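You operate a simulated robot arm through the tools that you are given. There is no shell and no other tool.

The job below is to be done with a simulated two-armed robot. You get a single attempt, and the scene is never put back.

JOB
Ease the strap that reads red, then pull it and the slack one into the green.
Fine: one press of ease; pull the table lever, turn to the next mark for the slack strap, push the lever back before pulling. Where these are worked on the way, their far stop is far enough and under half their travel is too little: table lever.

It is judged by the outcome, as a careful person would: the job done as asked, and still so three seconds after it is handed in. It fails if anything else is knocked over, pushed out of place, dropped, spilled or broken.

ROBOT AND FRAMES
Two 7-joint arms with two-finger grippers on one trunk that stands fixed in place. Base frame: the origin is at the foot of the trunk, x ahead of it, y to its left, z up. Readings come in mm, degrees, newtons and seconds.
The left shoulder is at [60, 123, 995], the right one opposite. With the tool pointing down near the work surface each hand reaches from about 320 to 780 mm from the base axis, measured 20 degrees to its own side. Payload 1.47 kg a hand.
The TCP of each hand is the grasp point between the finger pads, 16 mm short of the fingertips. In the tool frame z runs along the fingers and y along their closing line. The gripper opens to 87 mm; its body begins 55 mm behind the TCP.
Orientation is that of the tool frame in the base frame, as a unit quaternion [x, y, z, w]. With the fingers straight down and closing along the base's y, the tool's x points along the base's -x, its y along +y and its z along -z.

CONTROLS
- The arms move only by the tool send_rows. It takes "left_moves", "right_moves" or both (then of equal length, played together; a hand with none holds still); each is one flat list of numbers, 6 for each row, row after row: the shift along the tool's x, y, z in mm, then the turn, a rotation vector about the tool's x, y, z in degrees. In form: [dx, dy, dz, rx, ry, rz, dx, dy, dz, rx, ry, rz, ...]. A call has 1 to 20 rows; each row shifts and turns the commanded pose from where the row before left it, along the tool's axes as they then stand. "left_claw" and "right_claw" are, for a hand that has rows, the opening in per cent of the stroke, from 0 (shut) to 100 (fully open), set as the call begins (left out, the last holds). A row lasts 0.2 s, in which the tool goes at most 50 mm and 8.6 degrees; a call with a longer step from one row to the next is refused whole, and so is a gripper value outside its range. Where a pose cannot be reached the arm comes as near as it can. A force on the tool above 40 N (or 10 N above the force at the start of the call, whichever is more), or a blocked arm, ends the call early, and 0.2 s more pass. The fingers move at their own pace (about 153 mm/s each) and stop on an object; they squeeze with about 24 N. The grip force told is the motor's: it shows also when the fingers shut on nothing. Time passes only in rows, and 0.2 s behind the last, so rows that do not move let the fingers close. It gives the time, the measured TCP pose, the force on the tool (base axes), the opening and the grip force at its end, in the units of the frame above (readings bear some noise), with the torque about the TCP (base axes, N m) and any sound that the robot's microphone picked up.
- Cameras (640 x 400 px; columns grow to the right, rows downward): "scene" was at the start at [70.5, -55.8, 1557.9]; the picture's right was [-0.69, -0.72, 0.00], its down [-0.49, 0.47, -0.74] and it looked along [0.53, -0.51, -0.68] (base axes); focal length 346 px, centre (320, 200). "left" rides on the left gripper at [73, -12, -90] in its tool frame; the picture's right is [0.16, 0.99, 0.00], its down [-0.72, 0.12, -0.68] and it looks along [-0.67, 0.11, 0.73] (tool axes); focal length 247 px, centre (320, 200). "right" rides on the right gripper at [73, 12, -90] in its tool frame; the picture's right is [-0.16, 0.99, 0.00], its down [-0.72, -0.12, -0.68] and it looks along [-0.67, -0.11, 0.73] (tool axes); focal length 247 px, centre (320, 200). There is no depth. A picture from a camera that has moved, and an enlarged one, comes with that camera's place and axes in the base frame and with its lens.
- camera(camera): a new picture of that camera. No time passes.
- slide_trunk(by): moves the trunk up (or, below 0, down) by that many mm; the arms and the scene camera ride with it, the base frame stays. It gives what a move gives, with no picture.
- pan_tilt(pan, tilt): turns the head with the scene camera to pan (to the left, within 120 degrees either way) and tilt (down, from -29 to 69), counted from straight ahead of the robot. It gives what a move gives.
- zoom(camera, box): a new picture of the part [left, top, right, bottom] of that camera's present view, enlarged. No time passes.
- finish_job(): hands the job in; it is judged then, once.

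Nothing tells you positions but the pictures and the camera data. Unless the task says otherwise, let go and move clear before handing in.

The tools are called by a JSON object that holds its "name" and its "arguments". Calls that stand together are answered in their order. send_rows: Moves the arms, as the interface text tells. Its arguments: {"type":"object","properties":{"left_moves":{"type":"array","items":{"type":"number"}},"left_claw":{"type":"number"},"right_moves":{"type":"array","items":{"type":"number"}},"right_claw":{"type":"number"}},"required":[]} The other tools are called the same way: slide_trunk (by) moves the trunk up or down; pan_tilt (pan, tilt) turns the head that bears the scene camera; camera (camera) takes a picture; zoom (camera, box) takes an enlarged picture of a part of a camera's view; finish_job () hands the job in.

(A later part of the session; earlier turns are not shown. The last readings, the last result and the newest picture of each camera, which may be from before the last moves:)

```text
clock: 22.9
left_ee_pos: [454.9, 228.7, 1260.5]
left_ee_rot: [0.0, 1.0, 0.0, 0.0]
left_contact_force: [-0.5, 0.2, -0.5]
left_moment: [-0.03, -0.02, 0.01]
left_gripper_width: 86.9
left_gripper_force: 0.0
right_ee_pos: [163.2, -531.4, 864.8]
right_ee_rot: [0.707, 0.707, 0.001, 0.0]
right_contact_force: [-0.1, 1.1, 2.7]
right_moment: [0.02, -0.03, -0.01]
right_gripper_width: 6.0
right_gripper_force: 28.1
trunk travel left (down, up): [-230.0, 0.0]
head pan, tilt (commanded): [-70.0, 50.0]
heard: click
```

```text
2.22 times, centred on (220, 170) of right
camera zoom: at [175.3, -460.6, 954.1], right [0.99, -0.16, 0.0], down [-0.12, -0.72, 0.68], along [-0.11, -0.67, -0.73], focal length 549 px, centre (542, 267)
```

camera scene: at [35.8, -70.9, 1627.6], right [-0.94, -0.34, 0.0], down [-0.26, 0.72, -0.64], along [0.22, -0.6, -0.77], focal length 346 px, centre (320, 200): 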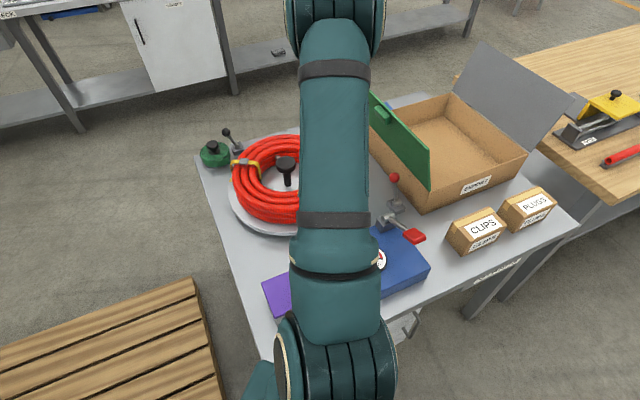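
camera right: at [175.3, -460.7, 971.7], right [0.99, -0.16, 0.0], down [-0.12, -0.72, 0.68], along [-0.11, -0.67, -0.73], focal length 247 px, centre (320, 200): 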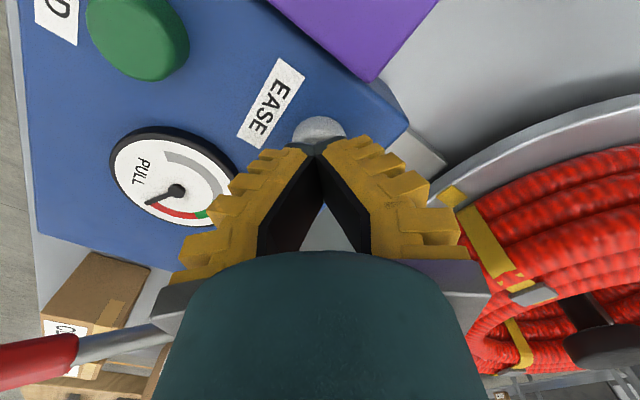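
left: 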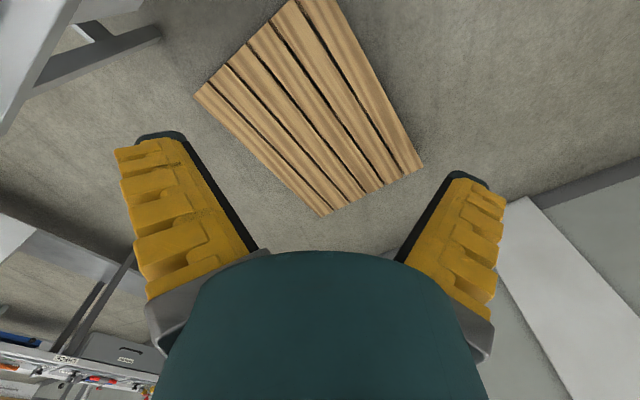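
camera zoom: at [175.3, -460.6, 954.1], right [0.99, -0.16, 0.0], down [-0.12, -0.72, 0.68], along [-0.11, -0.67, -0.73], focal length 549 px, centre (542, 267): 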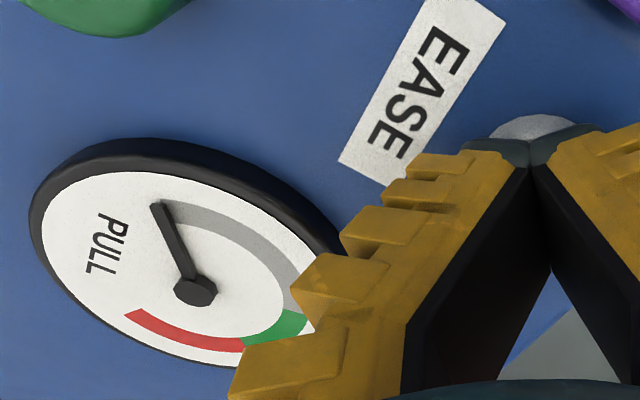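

Click heard and the needle dropped to the slack end, so EASE is done with one press. I'll lift straight off.

{"name": "send_rows", "arguments": {"right_moves": [0, 0, -30, 0, 0, 0, 0, 0, -40, 0, 0, 0, 0, 0, -40, 0, 0, 0, 0, 0, -40, 0, 0, 0]}}

{"name": "camera", "arguments": {"camera": "right"}}

{"name": "zoom", "arguments": {"camera": "right", "box": [60, 40, 400, 260]}}

```text
clock: 23.9
left_ee_pos: [454.5, 229.0, 1259.4]
left_ee_rot: [0.001, 1.0, 0.0, 0.0]
left_contact_force: [0.9, 1.1, 0.5]
left_moment: [0.0, -0.04, 0.0]
left_gripper_width: 87.0
left_gripper_force: 0.0
right_ee_pos: [160.7, -533.1, 1015.7]
right_ee_rot: [0.708, 0.707, 0.001, 0.0]
right_contact_force: [-0.8, 0.2, 0.2]
right_moment: [-0.02, 0.0, 0.01]
right_gripper_width: 0.2
right_gripper_force: 28.5
trunk travel left (down, up): [-230.0, 0.0]
head pan, tilt (commanded): [-70.0, 50.0]
```

```text
taken
camera right: at [173.1, -460.6, 1105.5], right [0.99, -0.16, 0.0], down [-0.12, -0.72, 0.68], along [-0.11, -0.67, -0.73], focal length 247 px, centre (320, 200)
```

right: 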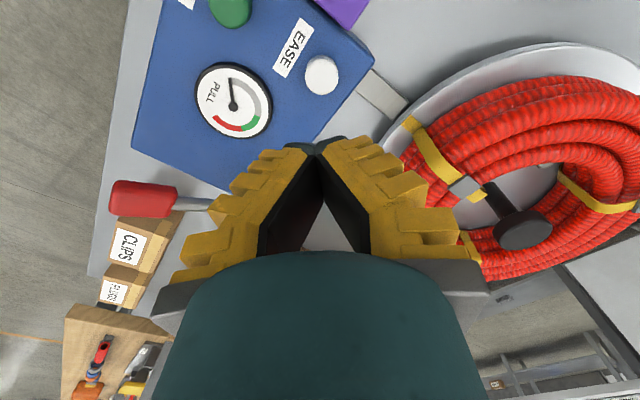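

```text
1.82 times, centred on (230, 150) of right
camera zoom: at [173.1, -460.6, 1105.5], right [0.99, -0.16, 0.0], down [-0.12, -0.72, 0.68], along [-0.11, -0.67, -0.73], focal length 449 px, centre (484, 291)
```

zoom: 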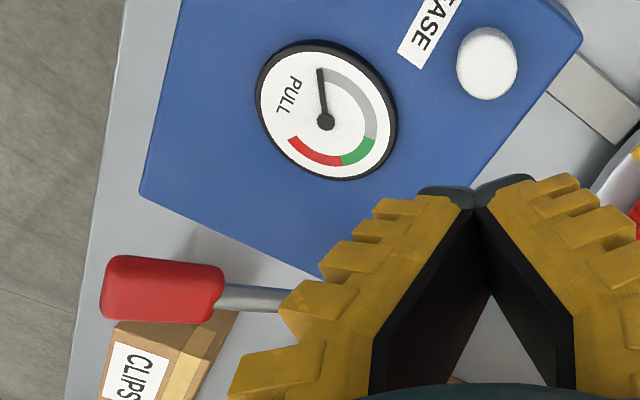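

Next is the red pull paddle, its handle near (-16, -589, 934) and its pivot near (56, -675, 865). I'll move above it and yaw so that the gauge stays visible beside the fingers.

{"name": "send_rows", "arguments": {"right_moves": [-14, -44.2, 0, 0, 0, 0, -14, -44.2, 0, 0, 0, 0, -14, -44.2, 0, 0, 0, 0, -14, -44.2, 0, 0, 0, 0, 0, 0, 0, 0, 0, -8.5, 0, 0, 0, 0, 0, -8.5, 0, 0, 0, 0, 0, -8.5, 0, 0, 0, 0, 0, -8.5]}}

{"name": "camera", "arguments": {"camera": "right"}}

{"name": "camera", "arguments": {"camera": "scene"}}

```text
clock: 25.7
left_ee_pos: [455.3, 228.0, 1260.7]
left_ee_rot: [0.0, 1.0, -0.001, 0.0]
left_contact_force: [0.6, -0.1, -0.7]
left_moment: [0.02, 0.0, -0.02]
left_gripper_width: 87.0
left_gripper_force: 0.1
right_ee_pos: [-14.0, -589.5, 1013.8]
right_ee_rot: [0.468, 0.884, 0.0, 0.0]
right_contact_force: [-0.1, 0.3, 0.1]
right_moment: [0.01, 0.0, -0.05]
right_gripper_width: 0.0
right_gripper_force: 27.7
trunk travel left (down, up): [-230.0, 0.0]
head pan, tilt (commanded): [-70.0, 50.0]
```

```text
taken
camera right: at [-44.4, -523.2, 1104.4], right [0.91, 0.42, 0.0], down [0.31, -0.66, 0.68], along [0.29, -0.62, -0.73], focal length 247 px, centre (320, 200)
```

right: 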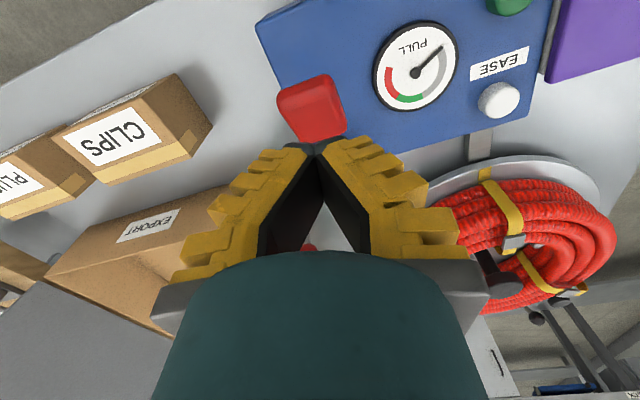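

```text
taken
camera scene: at [36.6, -70.5, 1627.6], right [-0.94, -0.34, 0.0], down [-0.26, 0.72, -0.64], along [0.22, -0.6, -0.77], focal length 346 px, centre (320, 200)
```

scene: 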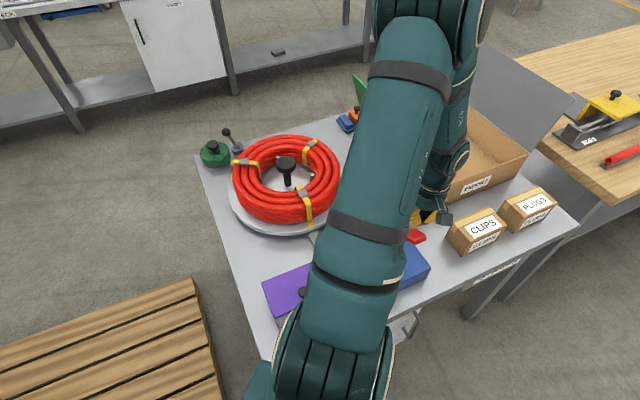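

The gauge is clearly visible beside the fingers with its needle at slack, and the red paddle is right under the fingertips. I'll lower towards it and probe gently.

{"name": "send_rows", "arguments": {"right_moves": [4, -5, 15, 0, 0, 0, 0, 0, 15, 0, 0, 0, 0, 0, 10, 0, 0, 0]}}

{"name": "camera", "arguments": {"camera": "right"}}

```text
clock: 26.5
left_ee_pos: [454.1, 227.9, 1259.3]
left_ee_rot: [0.0, 1.0, 0.0, 0.0]
left_contact_force: [-0.7, 0.1, -0.3]
left_moment: [0.05, 0.01, 0.02]
left_gripper_width: 87.1
left_gripper_force: 0.1
right_ee_pos: [-19.7, -587.5, 974.8]
right_ee_rot: [0.47, 0.883, 0.0, 0.0]
right_contact_force: [0.6, 0.2, -0.4]
right_moment: [-0.03, 0.0, 0.05]
right_gripper_width: 0.0
right_gripper_force: 28.8
trunk travel left (down, up): [-230.0, 0.0]
head pan, tilt (commanded): [-70.0, 50.0]
```

```text
taken
camera right: at [-50.7, -522.2, 1064.9], right [0.91, 0.42, 0.0], down [0.31, -0.67, 0.68], along [0.29, -0.62, -0.73], focal length 247 px, centre (320, 200)
```

right: 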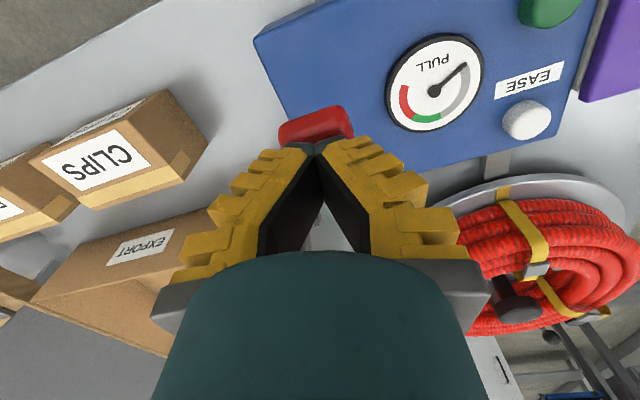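

{"name": "send_rows", "arguments": {"right_moves": [0, 0, 3, 0, 0, 0, 0, 0, 3, 0, 0, 0, 0, 0, 3, 0, 0, 0]}}

{"name": "camera", "arguments": {"camera": "right"}}

```text
clock: 27.3
left_ee_pos: [454.9, 228.8, 1260.2]
left_ee_rot: [0.001, 1.0, 0.0, -0.001]
left_contact_force: [-1.7, -0.9, 0.9]
left_moment: [0.02, 0.0, 0.01]
left_gripper_width: 87.2
left_gripper_force: 0.0
right_ee_pos: [-20.8, -588.5, 964.6]
right_ee_rot: [0.469, 0.883, 0.0, 0.0]
right_contact_force: [0.3, 0.5, 0.4]
right_moment: [0.0, -0.01, 0.0]
right_gripper_width: 0.1
right_gripper_force: 28.0
trunk travel left (down, up): [-230.0, 0.0]
head pan, tilt (commanded): [-70.0, 50.0]
```

```text
taken
camera right: at [-51.5, -522.3, 1055.1], right [0.91, 0.42, 0.0], down [0.31, -0.66, 0.68], along [0.29, -0.62, -0.73], focal length 247 px, centre (320, 200)
```

right: 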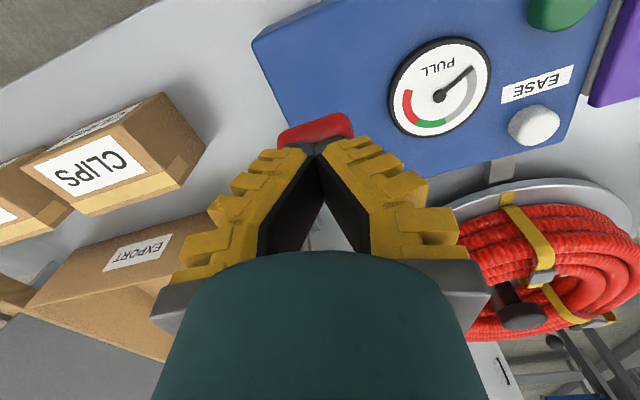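

{"name": "send_rows", "arguments": {"right_moves": [0, 0, 2, 0, 0, 0, 0, 0, 2, 0, 0, 0]}}

{"name": "camera", "arguments": {"camera": "right"}}

```text
clock: 27.9
left_ee_pos: [454.9, 229.1, 1260.8]
left_ee_rot: [0.0, 1.0, 0.0, 0.0]
left_contact_force: [-0.8, -0.4, 0.2]
left_moment: [-0.03, 0.01, 0.01]
left_gripper_width: 87.1
left_gripper_force: 0.0
right_ee_pos: [-21.1, -587.1, 961.1]
right_ee_rot: [0.469, 0.883, 0.0, 0.0]
right_contact_force: [-0.7, -1.0, 0.3]
right_moment: [-0.03, 0.03, -0.02]
right_gripper_width: 0.2
right_gripper_force: 28.0
trunk travel left (down, up): [-230.0, 0.0]
head pan, tilt (commanded): [-70.0, 50.0]
```

```text
taken
camera right: at [-51.2, -521.6, 1051.4], right [0.91, 0.42, 0.0], down [0.31, -0.66, 0.68], along [0.29, -0.62, -0.73], focal length 247 px, centre (320, 200)
```

right: 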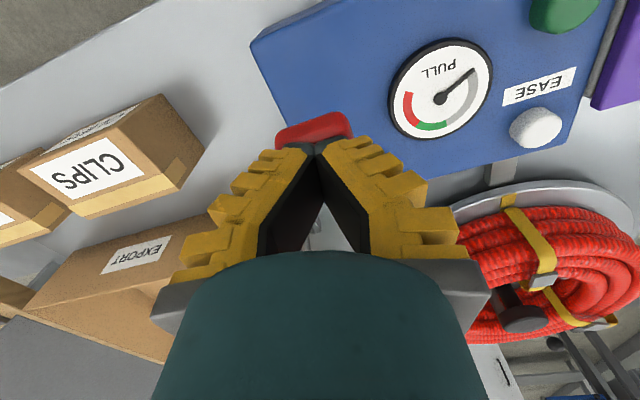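

{"name": "send_rows", "arguments": {"right_moves": [0, 0, 2, 0, 0, 0, 0, 0, 2, 0, 0, 0, 0, 0, 2, 0, 0, 0]}}

{"name": "camera", "arguments": {"camera": "right"}}

```text
clock: 28.7
left_ee_pos: [455.4, 227.7, 1260.4]
left_ee_rot: [0.0, 1.0, 0.0, 0.0]
left_contact_force: [0.0, 0.5, 0.0]
left_moment: [0.03, 0.01, 0.01]
left_gripper_width: 87.1
left_gripper_force: 0.1
right_ee_pos: [-21.1, -586.9, 954.4]
right_ee_rot: [0.469, 0.883, 0.0, -0.001]
right_contact_force: [-0.3, 1.6, 1.1]
right_moment: [0.03, 0.03, -0.06]
right_gripper_width: 0.0
right_gripper_force: 27.5
trunk travel left (down, up): [-230.0, 0.0]
head pan, tilt (commanded): [-70.0, 50.0]
```

```text
taken
camera right: at [-51.1, -521.8, 1045.5], right [0.91, 0.42, 0.0], down [0.31, -0.66, 0.68], along [0.29, -0.62, -0.73], focal length 247 px, centre (320, 200)
```

right: 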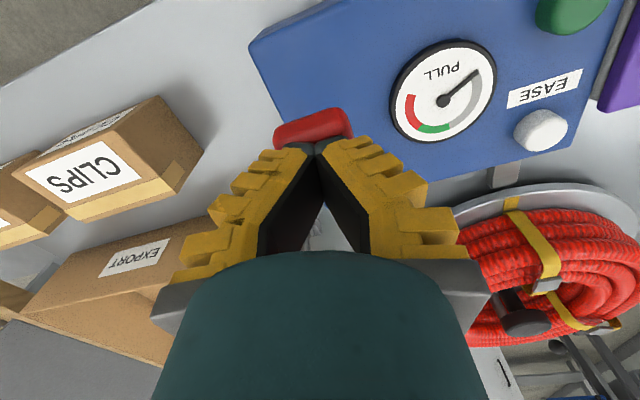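

{"name": "send_rows", "arguments": {"right_moves": [0, 0, 2, 0, 0, 0, 0, 0, 2, 0, 0, 0]}}

{"name": "zoom", "arguments": {"camera": "right", "box": [200, 20, 520, 220]}}

```text
clock: 29.3
left_ee_pos: [455.0, 227.6, 1260.0]
left_ee_rot: [0.0, 1.0, 0.0, 0.0]
left_contact_force: [0.3, 0.8, 0.3]
left_moment: [0.01, 0.03, 0.0]
left_gripper_width: 87.0
left_gripper_force: 0.2
right_ee_pos: [-19.4, -586.3, 950.4]
right_ee_rot: [0.469, 0.883, 0.0, 0.0]
right_contact_force: [-0.6, -0.2, 1.0]
right_moment: [0.0, 0.02, 0.01]
right_gripper_width: 0.0
right_gripper_force: 27.9
trunk travel left (down, up): [-230.0, 0.0]
head pan, tilt (commanded): [-70.0, 50.0]
```

```text
2.00 times, centred on (360, 120) of right
camera zoom: at [-50.3, -521.7, 1041.4], right [0.91, 0.42, 0.0], down [0.31, -0.66, 0.68], along [0.29, -0.62, -0.73], focal length 494 px, centre (240, 360)
```

zoom: 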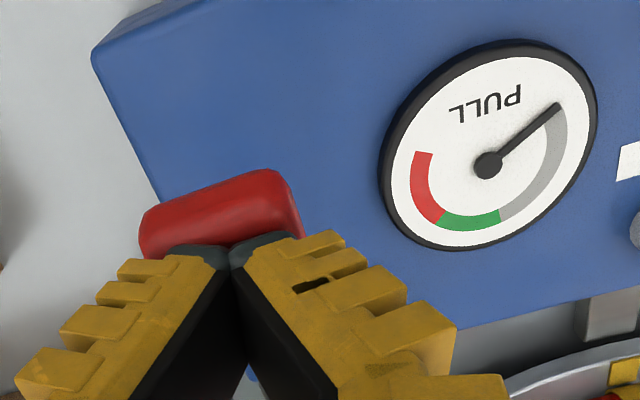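

{"name": "send_rows", "arguments": {"right_moves": [0, 0, 2, 0, 0, 0, 0, 0, 2, 0, 0, 0]}}

{"name": "zoom", "arguments": {"camera": "right", "box": [200, 20, 520, 220]}}

```text
clock: 29.9
left_ee_pos: [455.1, 229.4, 1261.6]
left_ee_rot: [0.001, 1.0, 0.0, 0.0]
left_contact_force: [-0.4, 0.1, -0.4]
left_moment: [-0.03, -0.01, 0.02]
left_gripper_width: 87.1
left_gripper_force: 0.0
right_ee_pos: [-20.2, -587.3, 947.3]
right_ee_rot: [0.47, 0.883, 0.0, -0.001]
right_contact_force: [0.5, 0.8, 0.9]
right_moment: [-0.03, 0.07, 0.0]
right_gripper_width: 0.1
right_gripper_force: 28.1
trunk travel left (down, up): [-230.0, 0.0]
head pan, tilt (commanded): [-70.0, 50.0]
```

```text
2.00 times, centred on (360, 120) of right
camera zoom: at [-50.5, -522.0, 1036.9], right [0.91, 0.42, 0.0], down [0.31, -0.66, 0.68], along [0.29, -0.62, -0.73], focal length 494 px, centre (240, 360)
```

zoom: 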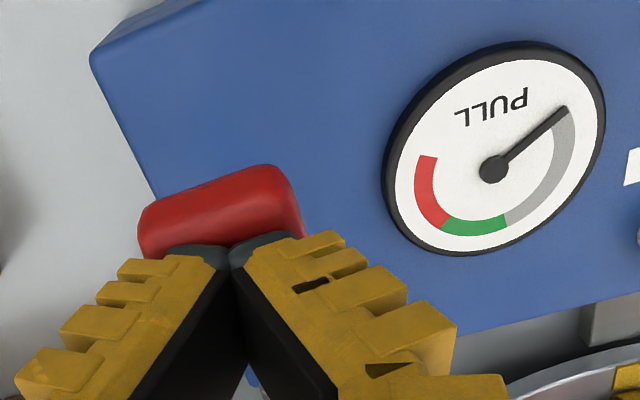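

{"name": "send_rows", "arguments": {"right_moves": [0, 0, 2, 0, 0, 0, 0, 0, 2, 0, 0, 0, 0, 0, 2, 0, 0, 0]}}

{"name": "zoom", "arguments": {"camera": "right", "box": [200, 20, 520, 220]}}

```text
clock: 30.7
left_ee_pos: [455.6, 227.3, 1259.7]
left_ee_rot: [0.0, 1.0, 0.0, 0.0]
left_contact_force: [0.9, -0.3, -0.4]
left_moment: [-0.01, -0.03, -0.03]
left_gripper_width: 87.2
left_gripper_force: 0.0
right_ee_pos: [-20.5, -588.8, 941.7]
right_ee_rot: [0.47, 0.883, 0.0, 0.0]
right_contact_force: [0.0, 0.5, 1.7]
right_moment: [0.0, 0.03, 0.01]
right_gripper_width: 0.0
right_gripper_force: 28.2
trunk travel left (down, up): [-230.0, 0.0]
head pan, tilt (commanded): [-70.0, 50.0]
```

```text
2.00 times, centred on (360, 120) of right
camera zoom: at [-50.7, -522.3, 1031.6], right [0.91, 0.42, 0.0], down [0.31, -0.66, 0.68], along [0.29, -0.62, -0.73], focal length 494 px, centre (240, 360)
```

zoom: 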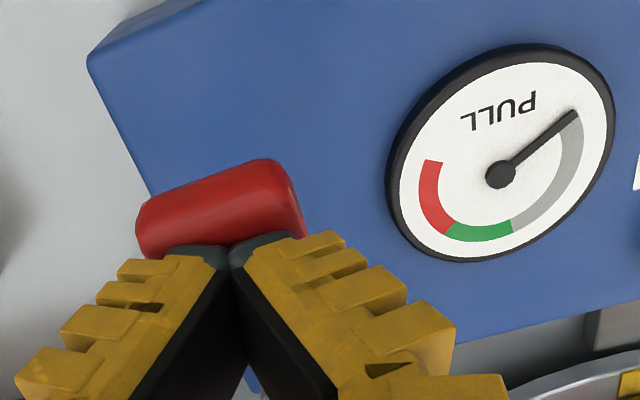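

The paddle is following the fingertips down under only 1–2 N, and the gauge hasn't changed yet. I'll continue slowly and watch the needle.

{"name": "send_rows", "arguments": {"right_moves": [0, 0, 3, 0, 0, 0, 0, 0, 3, 0, 0, 0, 0, 0, 3, 0, 0, 0]}}

{"name": "zoom", "arguments": {"camera": "right", "box": [200, 20, 520, 220]}}

```text
clock: 31.5
left_ee_pos: [456.4, 228.8, 1260.8]
left_ee_rot: [0.0, 1.0, 0.0, 0.0]
left_contact_force: [0.0, -0.3, 0.5]
left_moment: [0.01, -0.03, 0.03]
left_gripper_width: 87.1
left_gripper_force: 0.2
right_ee_pos: [-20.6, -588.0, 932.3]
right_ee_rot: [0.47, 0.883, 0.0, 0.001]
right_contact_force: [-0.7, 0.8, 2.1]
right_moment: [0.01, 0.05, -0.04]
right_gripper_width: 0.1
right_gripper_force: 27.9
trunk travel left (down, up): [-230.0, 0.0]
head pan, tilt (commanded): [-70.0, 50.0]
```

```text
2.00 times, centred on (360, 120) of right
camera zoom: at [-50.9, -521.9, 1022.4], right [0.91, 0.42, 0.0], down [0.31, -0.66, 0.68], along [0.29, -0.62, -0.73], focal length 494 px, centre (240, 360)
```

zoom: 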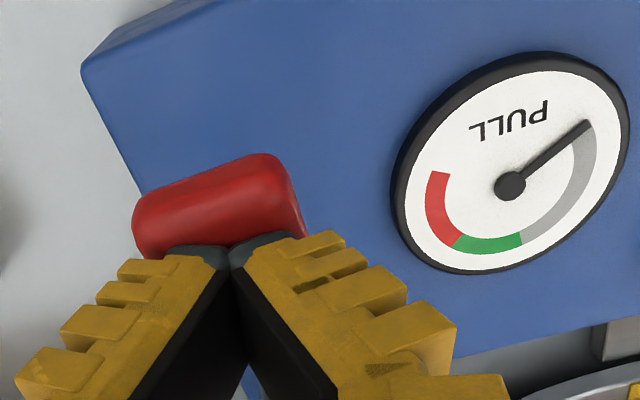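

{"name": "send_rows", "arguments": {"right_moves": [0, 0, 3, 0, 0, 0, 0, 0, 3, 0, 0, 0, 0, 0, 3, 0, 0, 0]}}

{"name": "zoom", "arguments": {"camera": "right", "box": [200, 20, 520, 220]}}

```text
clock: 32.3
left_ee_pos: [457.0, 228.2, 1259.7]
left_ee_rot: [0.0, 1.0, -0.001, 0.0]
left_contact_force: [-0.4, 0.6, -0.2]
left_moment: [-0.03, 0.04, 0.0]
left_gripper_width: 86.9
left_gripper_force: 0.0
right_ee_pos: [-20.6, -587.3, 921.7]
right_ee_rot: [0.468, 0.884, 0.0, 0.0]
right_contact_force: [-1.4, -0.7, 2.3]
right_moment: [0.04, 0.02, -0.01]
right_gripper_width: 0.0
right_gripper_force: 28.1
trunk travel left (down, up): [-230.0, 0.0]
head pan, tilt (commanded): [-70.0, 50.0]
```

```text
2.00 times, centred on (360, 120) of right
camera zoom: at [-50.9, -521.4, 1012.7], right [0.91, 0.42, 0.0], down [0.31, -0.66, 0.68], along [0.29, -0.62, -0.73], focal length 494 px, centre (240, 360)
```

zoom: 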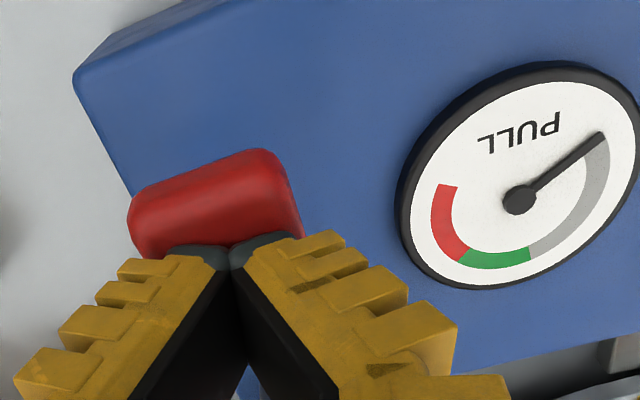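

{"name": "send_rows", "arguments": {"right_moves": [0, 0, 3, 0, 0, 0, 0, 0, 3, 0, 0, 0, 0, 0, 3, 0, 0, 0]}}

{"name": "zoom", "arguments": {"camera": "right", "box": [200, 20, 520, 220]}}

```text
clock: 33.1
left_ee_pos: [455.2, 228.4, 1260.3]
left_ee_rot: [0.0, 1.0, 0.0, 0.001]
left_contact_force: [0.7, 0.8, 0.6]
left_moment: [0.0, 0.0, 0.02]
left_gripper_width: 87.0
left_gripper_force: 0.1
right_ee_pos: [-21.0, -587.1, 913.3]
right_ee_rot: [0.47, 0.883, 0.0, -0.001]
right_contact_force: [-0.1, 1.3, 4.1]
right_moment: [-0.04, 0.02, -0.03]
right_gripper_width: 0.0
right_gripper_force: 28.0
trunk travel left (down, up): [-230.0, 0.0]
head pan, tilt (commanded): [-70.0, 50.0]
```

```text
2.00 times, centred on (360, 120) of right
camera zoom: at [-51.0, -521.2, 1004.2], right [0.91, 0.42, 0.0], down [0.31, -0.66, 0.68], along [0.29, -0.62, -0.73], focal length 494 px, centre (240, 360)
```

zoom: 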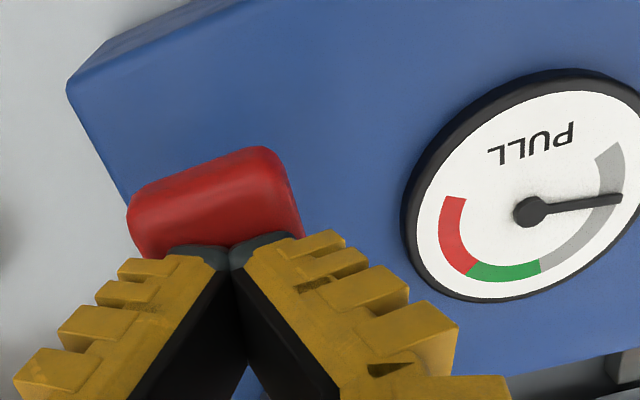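

The needle has started to climb. I'll continue in 1 mm steps until it sits in the middle of the green.

{"name": "send_rows", "arguments": {"right_moves": [0, 0, 1, 0, 0, 0, 0, 0, 1, 0, 0, 0]}}

{"name": "zoom", "arguments": {"camera": "right", "box": [200, 20, 520, 220]}}

```text
clock: 33.7
left_ee_pos: [454.4, 228.3, 1260.1]
left_ee_rot: [0.0, 1.0, 0.0, 0.0]
left_contact_force: [-0.5, 0.4, -0.1]
left_moment: [0.0, -0.02, 0.01]
left_gripper_width: 86.8
left_gripper_force: 0.0
right_ee_pos: [-19.2, -587.7, 912.1]
right_ee_rot: [0.47, 0.883, 0.0, 0.0]
right_contact_force: [-0.7, 1.2, 2.6]
right_moment: [0.03, 0.03, -0.02]
right_gripper_width: 6.2
right_gripper_force: 28.0
trunk travel left (down, up): [-230.0, 0.0]
head pan, tilt (commanded): [-70.0, 50.0]
```

```text
2.00 times, centred on (360, 120) of right
camera zoom: at [-50.8, -521.6, 1002.2], right [0.91, 0.42, 0.0], down [0.31, -0.66, 0.68], along [0.29, -0.62, -0.73], focal length 494 px, centre (240, 360)
```

zoom: 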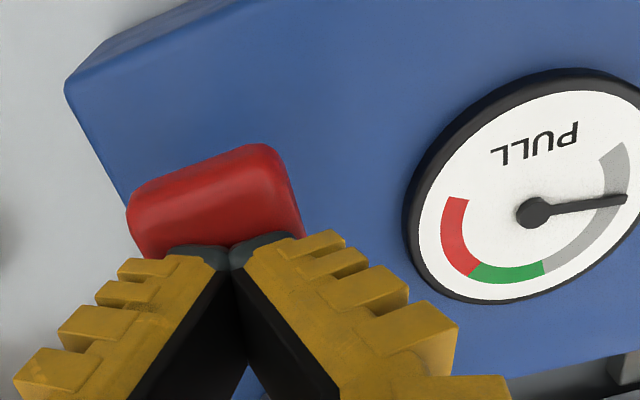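

{"name": "send_rows", "arguments": {"right_moves": [0, 0, 1, 0, 0, 0, 0, 0, 1, 0, 0, 0, 0, 0, 1, 0, 0, 0]}}

{"name": "zoom", "arguments": {"camera": "right", "box": [200, 20, 520, 220]}}

```text
clock: 34.5
left_ee_pos: [455.5, 228.1, 1260.6]
left_ee_rot: [0.0, 1.0, 0.001, 0.001]
left_contact_force: [-0.5, -0.7, 0.0]
left_moment: [0.02, -0.01, -0.03]
left_gripper_width: 87.0
left_gripper_force: 0.0
right_ee_pos: [-18.5, -587.8, 908.9]
right_ee_rot: [0.469, 0.883, -0.001, 0.0]
right_contact_force: [-0.5, -0.3, 3.5]
right_moment: [0.0, 0.03, -0.03]
right_gripper_width: 6.4
right_gripper_force: 27.9
trunk travel left (down, up): [-230.0, 0.0]
head pan, tilt (commanded): [-70.0, 50.0]
```

```text
2.00 times, centred on (360, 120) of right
camera zoom: at [-50.5, -522.0, 999.4], right [0.91, 0.42, 0.0], down [0.31, -0.66, 0.68], along [0.29, -0.62, -0.73], focal length 494 px, centre (240, 360)
```

zoom: 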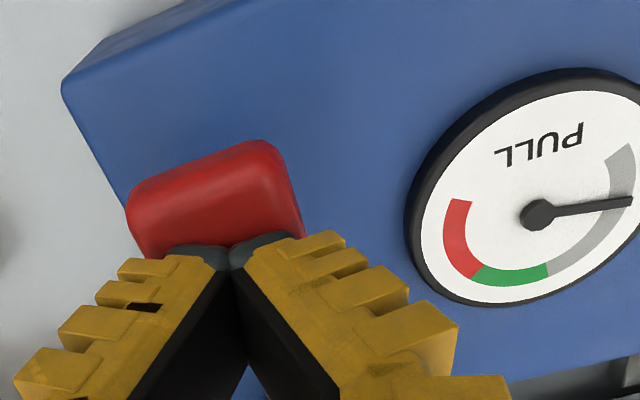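

One stroke gives one notch on the gauge. I'll lift to let the paddle spring back and check that the needle holds.

{"name": "send_rows", "arguments": {"right_moves": [0, 0, -20, 0, 0, 0, 0, 0, -20, 0, 0, 0, 0, 0, -20, 0, 0, 0, 0, 0, 0, 0, 0, 0]}}

{"name": "camera", "arguments": {"camera": "right"}}

{"name": "zoom", "arguments": {"camera": "right", "box": [200, 20, 520, 220]}}

```text
clock: 35.5
left_ee_pos: [455.4, 227.4, 1259.8]
left_ee_rot: [0.0, 1.0, 0.0, 0.001]
left_contact_force: [0.1, -0.2, 0.5]
left_moment: [-0.02, 0.02, -0.01]
left_gripper_width: 87.1
left_gripper_force: 0.0
right_ee_pos: [-21.0, -586.6, 969.0]
right_ee_rot: [0.47, 0.883, 0.0, -0.001]
right_contact_force: [0.0, 0.6, -0.5]
right_moment: [0.01, -0.01, -0.01]
right_gripper_width: 0.3
right_gripper_force: 28.4
trunk travel left (down, up): [-230.0, 0.0]
head pan, tilt (commanded): [-70.0, 50.0]
```

```text
taken
camera right: at [-52.2, -522.1, 1060.0], right [0.91, 0.42, 0.0], down [0.31, -0.67, 0.68], along [0.29, -0.62, -0.73], focal length 247 px, centre (320, 200)
```

right: 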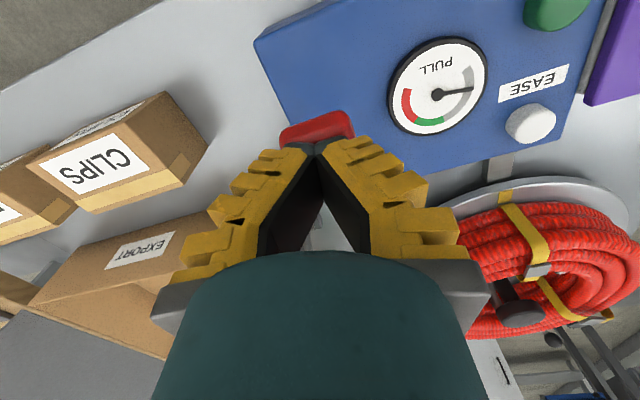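

```text
2.00 times, centred on (360, 120) of right
camera zoom: at [-52.2, -522.1, 1060.0], right [0.91, 0.42, 0.0], down [0.31, -0.67, 0.68], along [0.29, -0.62, -0.73], focal length 494 px, centre (240, 360)
```

zoom: 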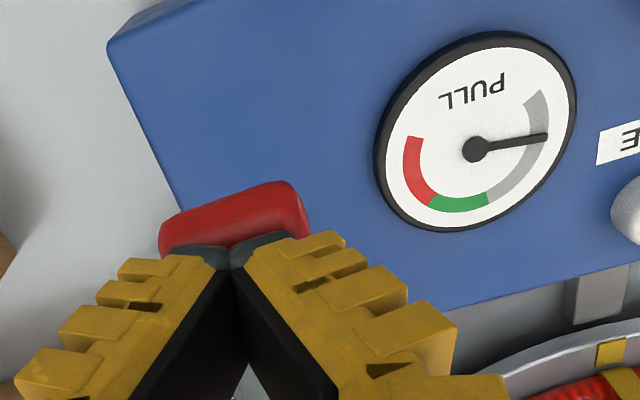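

The paddle returned and the needle held one notch up. I'll repeat the same stroke and check after each.

{"name": "send_rows", "arguments": {"right_moves": [0, 0, 10, 0, 0, 0, 0, 0, 10, 0, 0, 0, 0, 0, 10, 0, 0, 0, 0, 0, 10, 0, 0, 0, 0, 0, 6, 0, 0, 0, 0, 0, 6, 0, 0, 0, 0, 0, 6, 0, 0, 0, 0, 0, 0, 0, 0, 0, 0, 0, -19, 0, 0, 0, 0, 0, -19, 0, 0, 0, 0, 0, -20, 0, 0, 0, 0, 0, 0, 0, 0, 0]}}

{"name": "zoom", "arguments": {"camera": "right", "box": [200, 20, 520, 220]}}

```text
clock: 38.1
left_ee_pos: [456.1, 228.2, 1259.0]
left_ee_rot: [-0.001, 1.0, -0.001, 0.0]
left_contact_force: [1.4, -0.1, 0.4]
left_moment: [0.01, 0.01, -0.01]
left_gripper_width: 86.8
left_gripper_force: 0.0
right_ee_pos: [-18.5, -588.3, 969.6]
right_ee_rot: [0.469, 0.883, 0.001, 0.0]
right_contact_force: [-1.6, 0.3, -0.3]
right_moment: [0.0, -0.02, -0.02]
right_gripper_width: 0.0
right_gripper_force: 28.3
trunk travel left (down, up): [-230.0, 0.0]
head pan, tilt (commanded): [-70.0, 50.0]
```

```text
2.00 times, centred on (360, 120) of right
camera zoom: at [-50.2, -522.5, 1059.7], right [0.91, 0.42, 0.0], down [0.31, -0.67, 0.68], along [0.29, -0.62, -0.73], focal length 494 px, centre (240, 360)
```

zoom: 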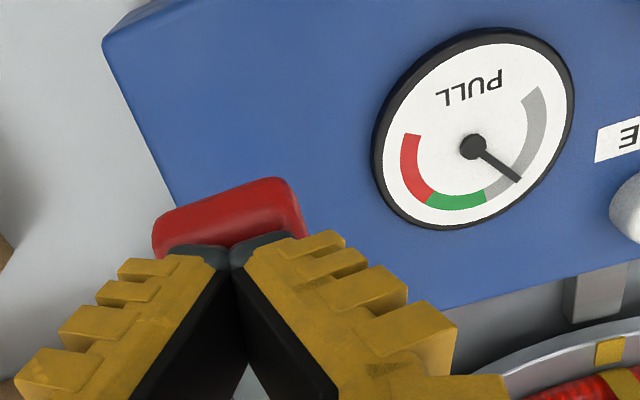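

{"name": "send_rows", "arguments": {"right_moves": [0, 0, 10, 0, 0, 0, 0, 0, 10, 0, 0, 0, 0, 0, 10, 0, 0, 0, 0, 0, 10, 0, 0, 0, 0, 0, 6, 0, 0, 0, 0, 0, 6, 0, 0, 0, 0, 0, 6, 0, 0, 0, 0, 0, 0, 0, 0, 0, 0, 0, -19, 0, 0, 0, 0, 0, -19, 0, 0, 0, 0, 0, -20, 0, 0, 0, 0, 0, 0, 0, 0, 0]}}

{"name": "zoom", "arguments": {"camera": "right", "box": [340, 20, 520, 130]}}

```text
clock: 40.7
left_ee_pos: [454.9, 227.8, 1259.8]
left_ee_rot: [0.0, 1.0, 0.0, 0.0]
left_contact_force: [-0.6, -0.4, 0.5]
left_moment: [0.01, -0.03, -0.01]
left_gripper_width: 87.1
left_gripper_force: 0.2
right_ee_pos: [-19.2, -587.2, 968.3]
right_ee_rot: [0.47, 0.883, 0.0, 0.0]
right_contact_force: [0.6, 0.2, -0.1]
right_moment: [0.02, 0.03, 0.01]
right_gripper_width: 0.0
right_gripper_force: 28.4
trunk travel left (down, up): [-230.0, 0.0]
head pan, tilt (commanded): [-70.0, 50.0]
```

```text
3.56 times, centred on (430, 75) of right
camera zoom: at [-50.8, -522.1, 1058.7], right [0.91, 0.42, 0.0], down [0.31, -0.67, 0.68], along [0.29, -0.62, -0.73], focal length 878 px, centre (-71, 644)
```

zoom: 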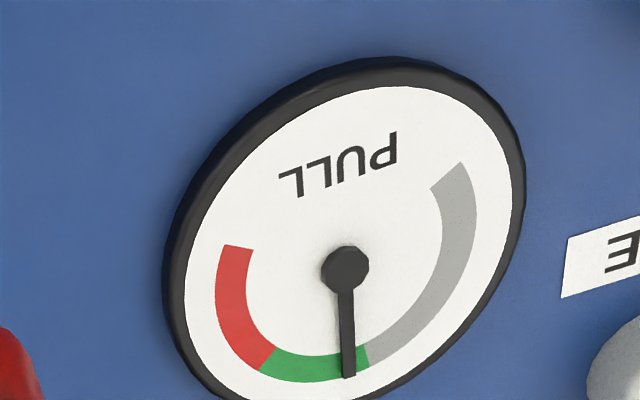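

The needle now sits inside the green after the third stroke. I'll lift and get a more face-on view of the gauge to confirm.

{"name": "send_rows", "arguments": {"right_moves": [0, 0, -30, 0, 0, 0, 0, 0, -20, 0, 0, 0, -12, 46, 0, 0, 0, 0, -12, 46, 0, 0, 0, 0, 0, 0, 0, 0, 0, 0]}}

{"name": "camera", "arguments": {"camera": "right"}}

{"name": "zoom", "arguments": {"camera": "right", "box": [260, 30, 380, 110]}}

```text
clock: 41.9
left_ee_pos: [454.5, 228.4, 1260.5]
left_ee_rot: [0.0, 1.0, 0.0, 0.001]
left_contact_force: [-0.3, -0.1, 0.1]
left_moment: [-0.01, 0.0, 0.03]
left_gripper_width: 86.9
left_gripper_force: 0.1
right_ee_pos: [67.5, -555.0, 1016.9]
right_ee_rot: [0.469, 0.883, 0.0, 0.0]
right_contact_force: [-0.1, 0.7, 0.1]
right_moment: [0.01, 0.03, 0.0]
right_gripper_width: 0.3
right_gripper_force: 28.1
trunk travel left (down, up): [-230.0, 0.0]
head pan, tilt (commanded): [-70.0, 50.0]
```

```text
taken
camera right: at [37.3, -489.3, 1107.6], right [0.91, 0.42, 0.0], down [0.31, -0.66, 0.68], along [0.29, -0.62, -0.73], focal length 247 px, centre (320, 200)
```

right: 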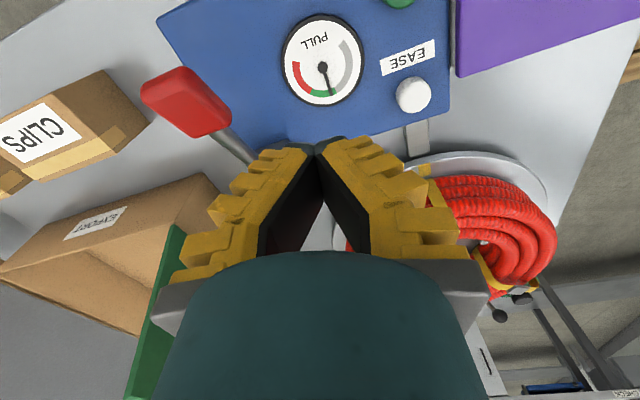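

```text
5.00 times, centred on (320, 70) of right
camera zoom: at [37.3, -489.3, 1107.6], right [0.91, 0.42, 0.0], down [0.31, -0.66, 0.68], along [0.29, -0.62, -0.73], focal length 1235 px, centre (320, 850)
```

zoom: 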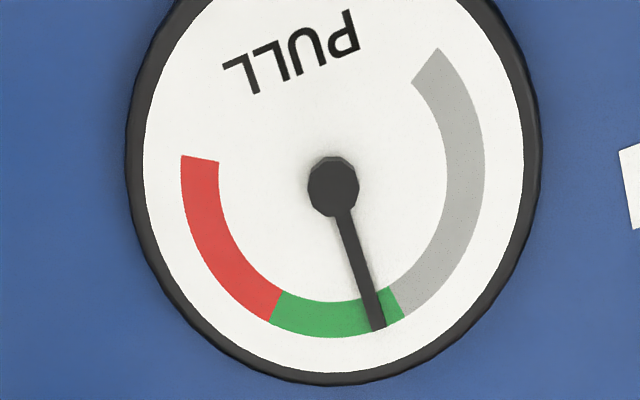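

The needle is squarely in the green, so the first strap is done. Next is the red-ball table lever at about (72, -802, 895). The open green lid overhangs that side, so I'll yaw and tilt the right tool to come in from the turntable side, with the closing line along the lever's swing.

{"name": "send_rows", "arguments": {"right_moves": [0, 0, -30, 0, 0, 0, 0, 0, -20, 0, 0, 0, 0, 0, 0, 0, 0, 8, 0, 0, 0, 0, 0, 8, 0, 0, 0, 0, 0, 8, 0, 0, 0, 0, 0, 8, 0, 0, 0, 0, 0, 8, 0, 0, 0, 0, 0, 8, 0, 0, 0, 0, 0, 8, 0, 0, 0, 0, 0, 8, 0, 0, 0, 0, 0, 8, 0, 0, 0, 0, 0, 7, 0, 0, 0, 0, -7.5, 0, 0, 0, 0, 0, -7.5, 0, 0, 0, 0, 0, -7.5, 0, 0, 0, 0, 0, -7.5, 0], "right_claw": 100}}

{"name": "camera", "arguments": {"camera": "right"}}

{"name": "camera", "arguments": {"camera": "scene"}}

```text
clock: 45.3
left_ee_pos: [458.7, 229.1, 1260.4]
left_ee_rot: [0.0, 1.0, 0.0, -0.001]
left_contact_force: [1.2, -0.1, 0.7]
left_moment: [0.0, 0.03, 0.02]
left_gripper_width: 86.9
left_gripper_force: 0.0
right_ee_pos: [71.8, -556.9, 1070.5]
right_ee_rot: [0.892, 0.371, -0.239, 0.099]
right_contact_force: [0.4, -0.1, 0.1]
right_moment: [0.0, 0.01, -0.03]
right_gripper_width: 87.1
right_gripper_force: 0.0
trunk travel left (down, up): [-230.0, 0.0]
head pan, tilt (commanded): [-70.0, 50.0]
```

```text
taken
camera right: at [157.0, -489.0, 1110.6], right [0.6, -0.79, 0.08], down [-0.28, -0.12, 0.95], along [-0.75, -0.6, -0.3], focal length 247 px, centre (320, 200)
```

right: 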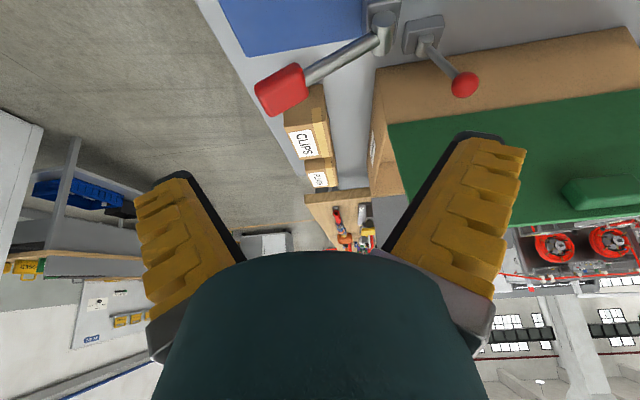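

```text
taken
camera scene: at [40.2, -69.9, 1627.4], right [-0.94, -0.34, 0.0], down [-0.26, 0.72, -0.64], along [0.22, -0.6, -0.77], focal length 346 px, centre (320, 200)
```

scene: 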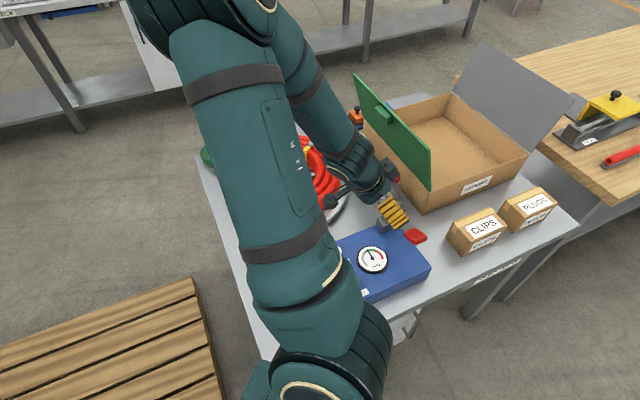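

{"name": "zoom", "arguments": {"camera": "right", "box": [240, 0, 560, 200]}}

{"name": "zoom", "arguments": {"camera": "scene", "box": [330, 70, 490, 280]}}

```text
2.00 times, centred on (400, 100) of right
camera zoom: at [157.0, -489.0, 1110.6], right [0.6, -0.79, 0.08], down [-0.28, -0.12, 0.95], along [-0.75, -0.6, -0.3], focal length 494 px, centre (160, 400)
```

zoom: 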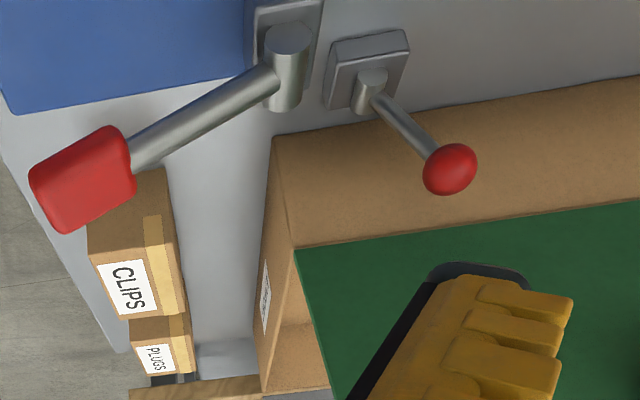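

```text
1.90 times, centred on (410, 175) of scene
camera zoom: at [40.2, -69.9, 1627.4], right [-0.94, -0.34, 0.0], down [-0.26, 0.72, -0.64], along [0.22, -0.6, -0.77], focal length 660 px, centre (149, 248)
```

zoom: 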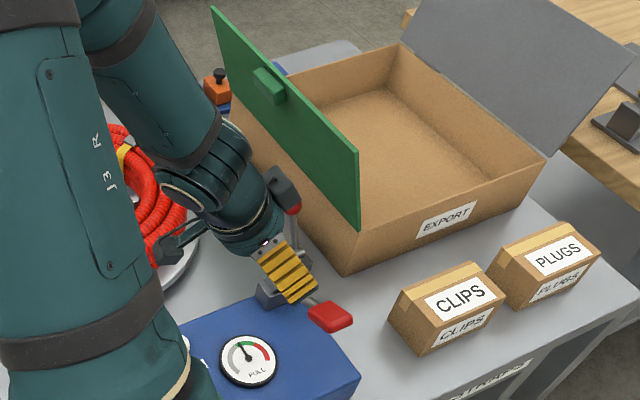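

I can now see the lever, lid and paddle all clearly. I'll move to a pre-approach point about 90 mm out from the ball along the tool axis.

{"name": "send_rows", "arguments": {"right_moves": [-10.2, 29, 24.5, 0, 0, 0, -10.2, 29, 24.5, 0, 0, 0, -10.2, 29, 24.5, 0, 0, 0, -10.2, 29, 24.5, 0, 0, 0, -10.2, 29, 24.5, 0, 0, 0, -10.2, 29, 24.5, 0, 0, 0]}}

{"name": "camera", "arguments": {"camera": "right"}}

{"name": "zoom", "arguments": {"camera": "scene", "box": [330, 70, 490, 280]}}

```text
clock: 46.7
left_ee_pos: [455.4, 227.7, 1260.6]
left_ee_rot: [0.001, 1.0, 0.0, 0.0]
left_contact_force: [0.0, 0.0, -0.2]
left_moment: [0.02, 0.01, -0.02]
left_gripper_width: 87.3
left_gripper_force: 0.0
right_ee_pos: [103.3, -770.2, 971.1]
right_ee_rot: [0.893, 0.37, -0.239, 0.098]
right_contact_force: [-0.9, -0.5, -0.1]
right_moment: [0.01, -0.01, 0.01]
right_gripper_width: 86.8
right_gripper_force: 0.1
trunk travel left (down, up): [-230.0, 0.0]
head pan, tilt (commanded): [-70.0, 50.0]
```

```text
taken
camera right: at [187.9, -703.1, 1013.6], right [0.6, -0.79, 0.08], down [-0.28, -0.12, 0.95], along [-0.75, -0.59, -0.3], focal length 247 px, centre (320, 200)
```

right: 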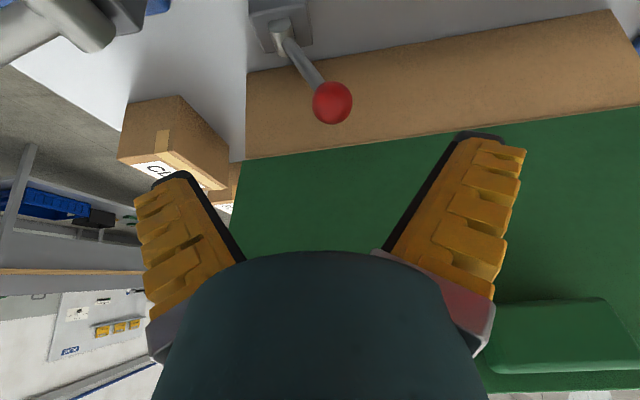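

```text
1.90 times, centred on (410, 175) of scene
camera zoom: at [37.2, -71.7, 1627.5], right [-0.94, -0.34, 0.0], down [-0.26, 0.72, -0.64], along [0.22, -0.6, -0.77], focal length 660 px, centre (149, 248)
```

zoom: 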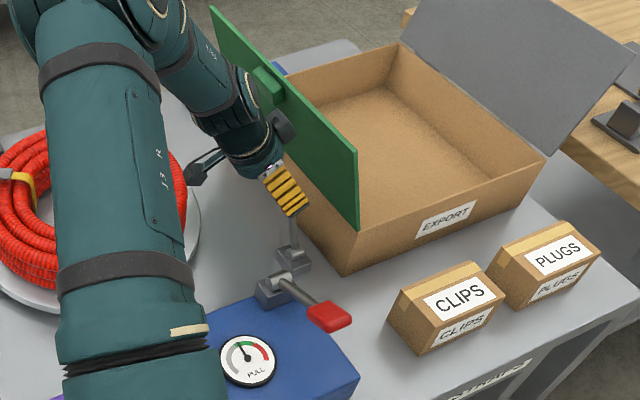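

The ball lies between the open fingers, about 9 mm off towards the far finger. I'll correct sideways and advance along the tool axis.

{"name": "send_rows", "arguments": {"right_moves": [0, 4.5, 15, 0, 0, 0, 0, 4.5, 15, 0, 0, 0, 0, 0, 15, 0, 0, 0, 0, 0, 15, 0, 0, 0]}}

{"name": "camera", "arguments": {"camera": "right"}}

{"name": "zoom", "arguments": {"camera": "scene", "box": [330, 70, 490, 280]}}

```text
clock: 47.7
left_ee_pos: [454.8, 227.4, 1260.7]
left_ee_rot: [0.0, 1.0, 0.0, 0.0]
left_contact_force: [-0.2, 0.3, 0.5]
left_moment: [-0.02, 0.03, 0.01]
left_gripper_width: 86.9
left_gripper_force: 0.0
right_ee_pos: [88.4, -796.8, 919.8]
right_ee_rot: [0.892, 0.369, -0.239, 0.099]
right_contact_force: [-0.1, -0.3, -0.1]
right_moment: [-0.03, 0.01, -0.04]
right_gripper_width: 86.8
right_gripper_force: 0.1
trunk travel left (down, up): [-230.0, 0.0]
head pan, tilt (commanded): [-70.0, 50.0]
```

```text
taken
camera right: at [173.0, -729.3, 961.9], right [0.6, -0.79, 0.08], down [-0.28, -0.12, 0.95], along [-0.75, -0.59, -0.3], focal length 247 px, centre (320, 200)
```

right: 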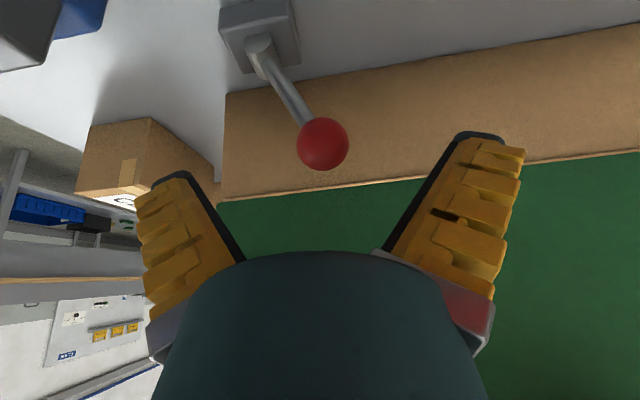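

```text
1.90 times, centred on (410, 175) of scene
camera zoom: at [36.8, -70.6, 1627.5], right [-0.94, -0.34, 0.0], down [-0.26, 0.72, -0.64], along [0.22, -0.6, -0.77], focal length 660 px, centre (149, 248)
```

zoom: 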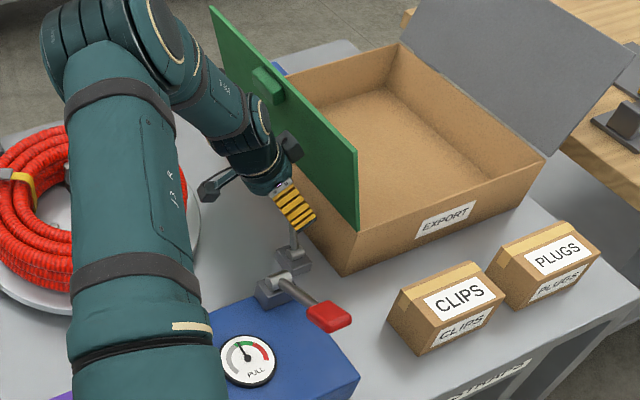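

{"name": "send_rows", "arguments": {"right_moves": [0, 1, 10, 0, 0, 0, 0, 1, 10, 0, 0, 0, 0, 0, 9, 0, 0, 0]}}

{"name": "camera", "arguments": {"camera": "right"}}

{"name": "zoom", "arguments": {"camera": "scene", "box": [330, 70, 490, 280]}}

```text
clock: 48.5
left_ee_pos: [455.0, 227.2, 1262.0]
left_ee_rot: [0.0, 1.0, 0.0, 0.0]
left_contact_force: [-0.4, -0.7, -0.2]
left_moment: [0.01, 0.0, 0.0]
left_gripper_width: 86.9
left_gripper_force: 0.0
right_ee_pos: [78.9, -809.0, 895.1]
right_ee_rot: [0.892, 0.37, -0.239, 0.099]
right_contact_force: [0.2, 0.1, -0.4]
right_moment: [0.02, -0.04, 0.0]
right_gripper_width: 87.1
right_gripper_force: 0.0
trunk travel left (down, up): [-230.0, 0.0]
head pan, tilt (commanded): [-70.0, 50.0]
```

```text
taken
camera right: at [164.1, -741.7, 936.5], right [0.6, -0.79, 0.08], down [-0.28, -0.12, 0.95], along [-0.75, -0.59, -0.3], focal length 247 px, centre (320, 200)
```

right: 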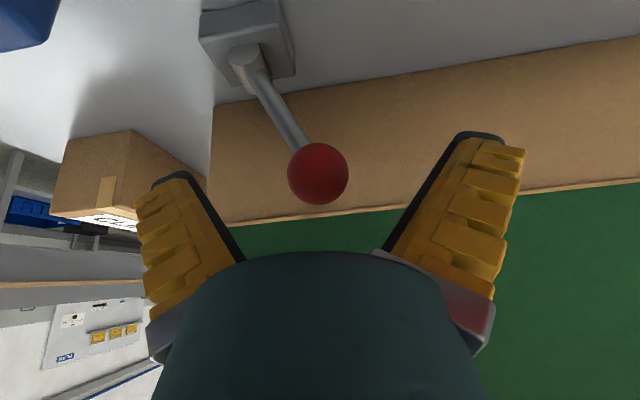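

```text
1.90 times, centred on (410, 175) of scene
camera zoom: at [37.0, -71.0, 1627.5], right [-0.94, -0.34, 0.0], down [-0.26, 0.72, -0.64], along [0.22, -0.6, -0.77], focal length 660 px, centre (149, 248)
```

zoom: 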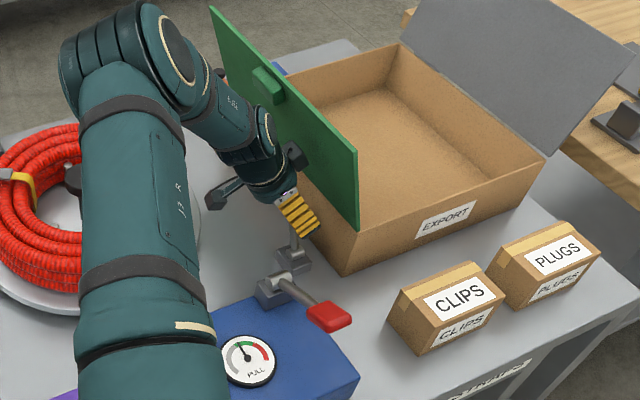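

The ball is centred between the fingers. I'll close to a loose cage around it (about 35 mm for the 30 mm ball) before pulling.

{"name": "send_rows", "arguments": {"right_moves": [0, 0, 0, 0, 0, 0, 0, 0, 0, 0, 0, 0, 0, 0, 0, 0, 0, 0], "right_claw": 40}}

{"name": "camera", "arguments": {"camera": "right"}}

```text
clock: 49.3
left_ee_pos: [455.3, 228.0, 1259.8]
left_ee_rot: [0.0, 1.0, -0.001, 0.0]
left_contact_force: [0.1, 0.3, 0.1]
left_moment: [-0.05, 0.0, -0.04]
left_gripper_width: 86.8
left_gripper_force: 0.1
right_ee_pos: [79.0, -808.6, 894.5]
right_ee_rot: [0.892, 0.37, -0.239, 0.099]
right_contact_force: [-0.8, -0.7, 0.2]
right_moment: [-0.03, 0.0, 0.01]
right_gripper_width: 40.9
right_gripper_force: 4.5
trunk travel left (down, up): [-230.0, 0.0]
head pan, tilt (commanded): [-70.0, 50.0]
```

```text
taken
camera right: at [164.1, -741.3, 936.9], right [0.6, -0.79, 0.08], down [-0.28, -0.12, 0.95], along [-0.75, -0.59, -0.3], focal length 247 px, centre (320, 200)
```

right: 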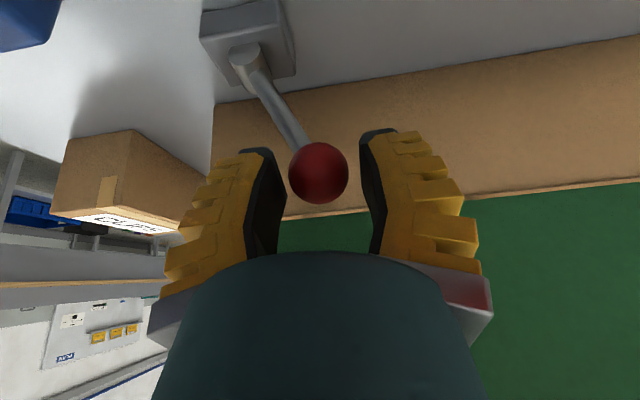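

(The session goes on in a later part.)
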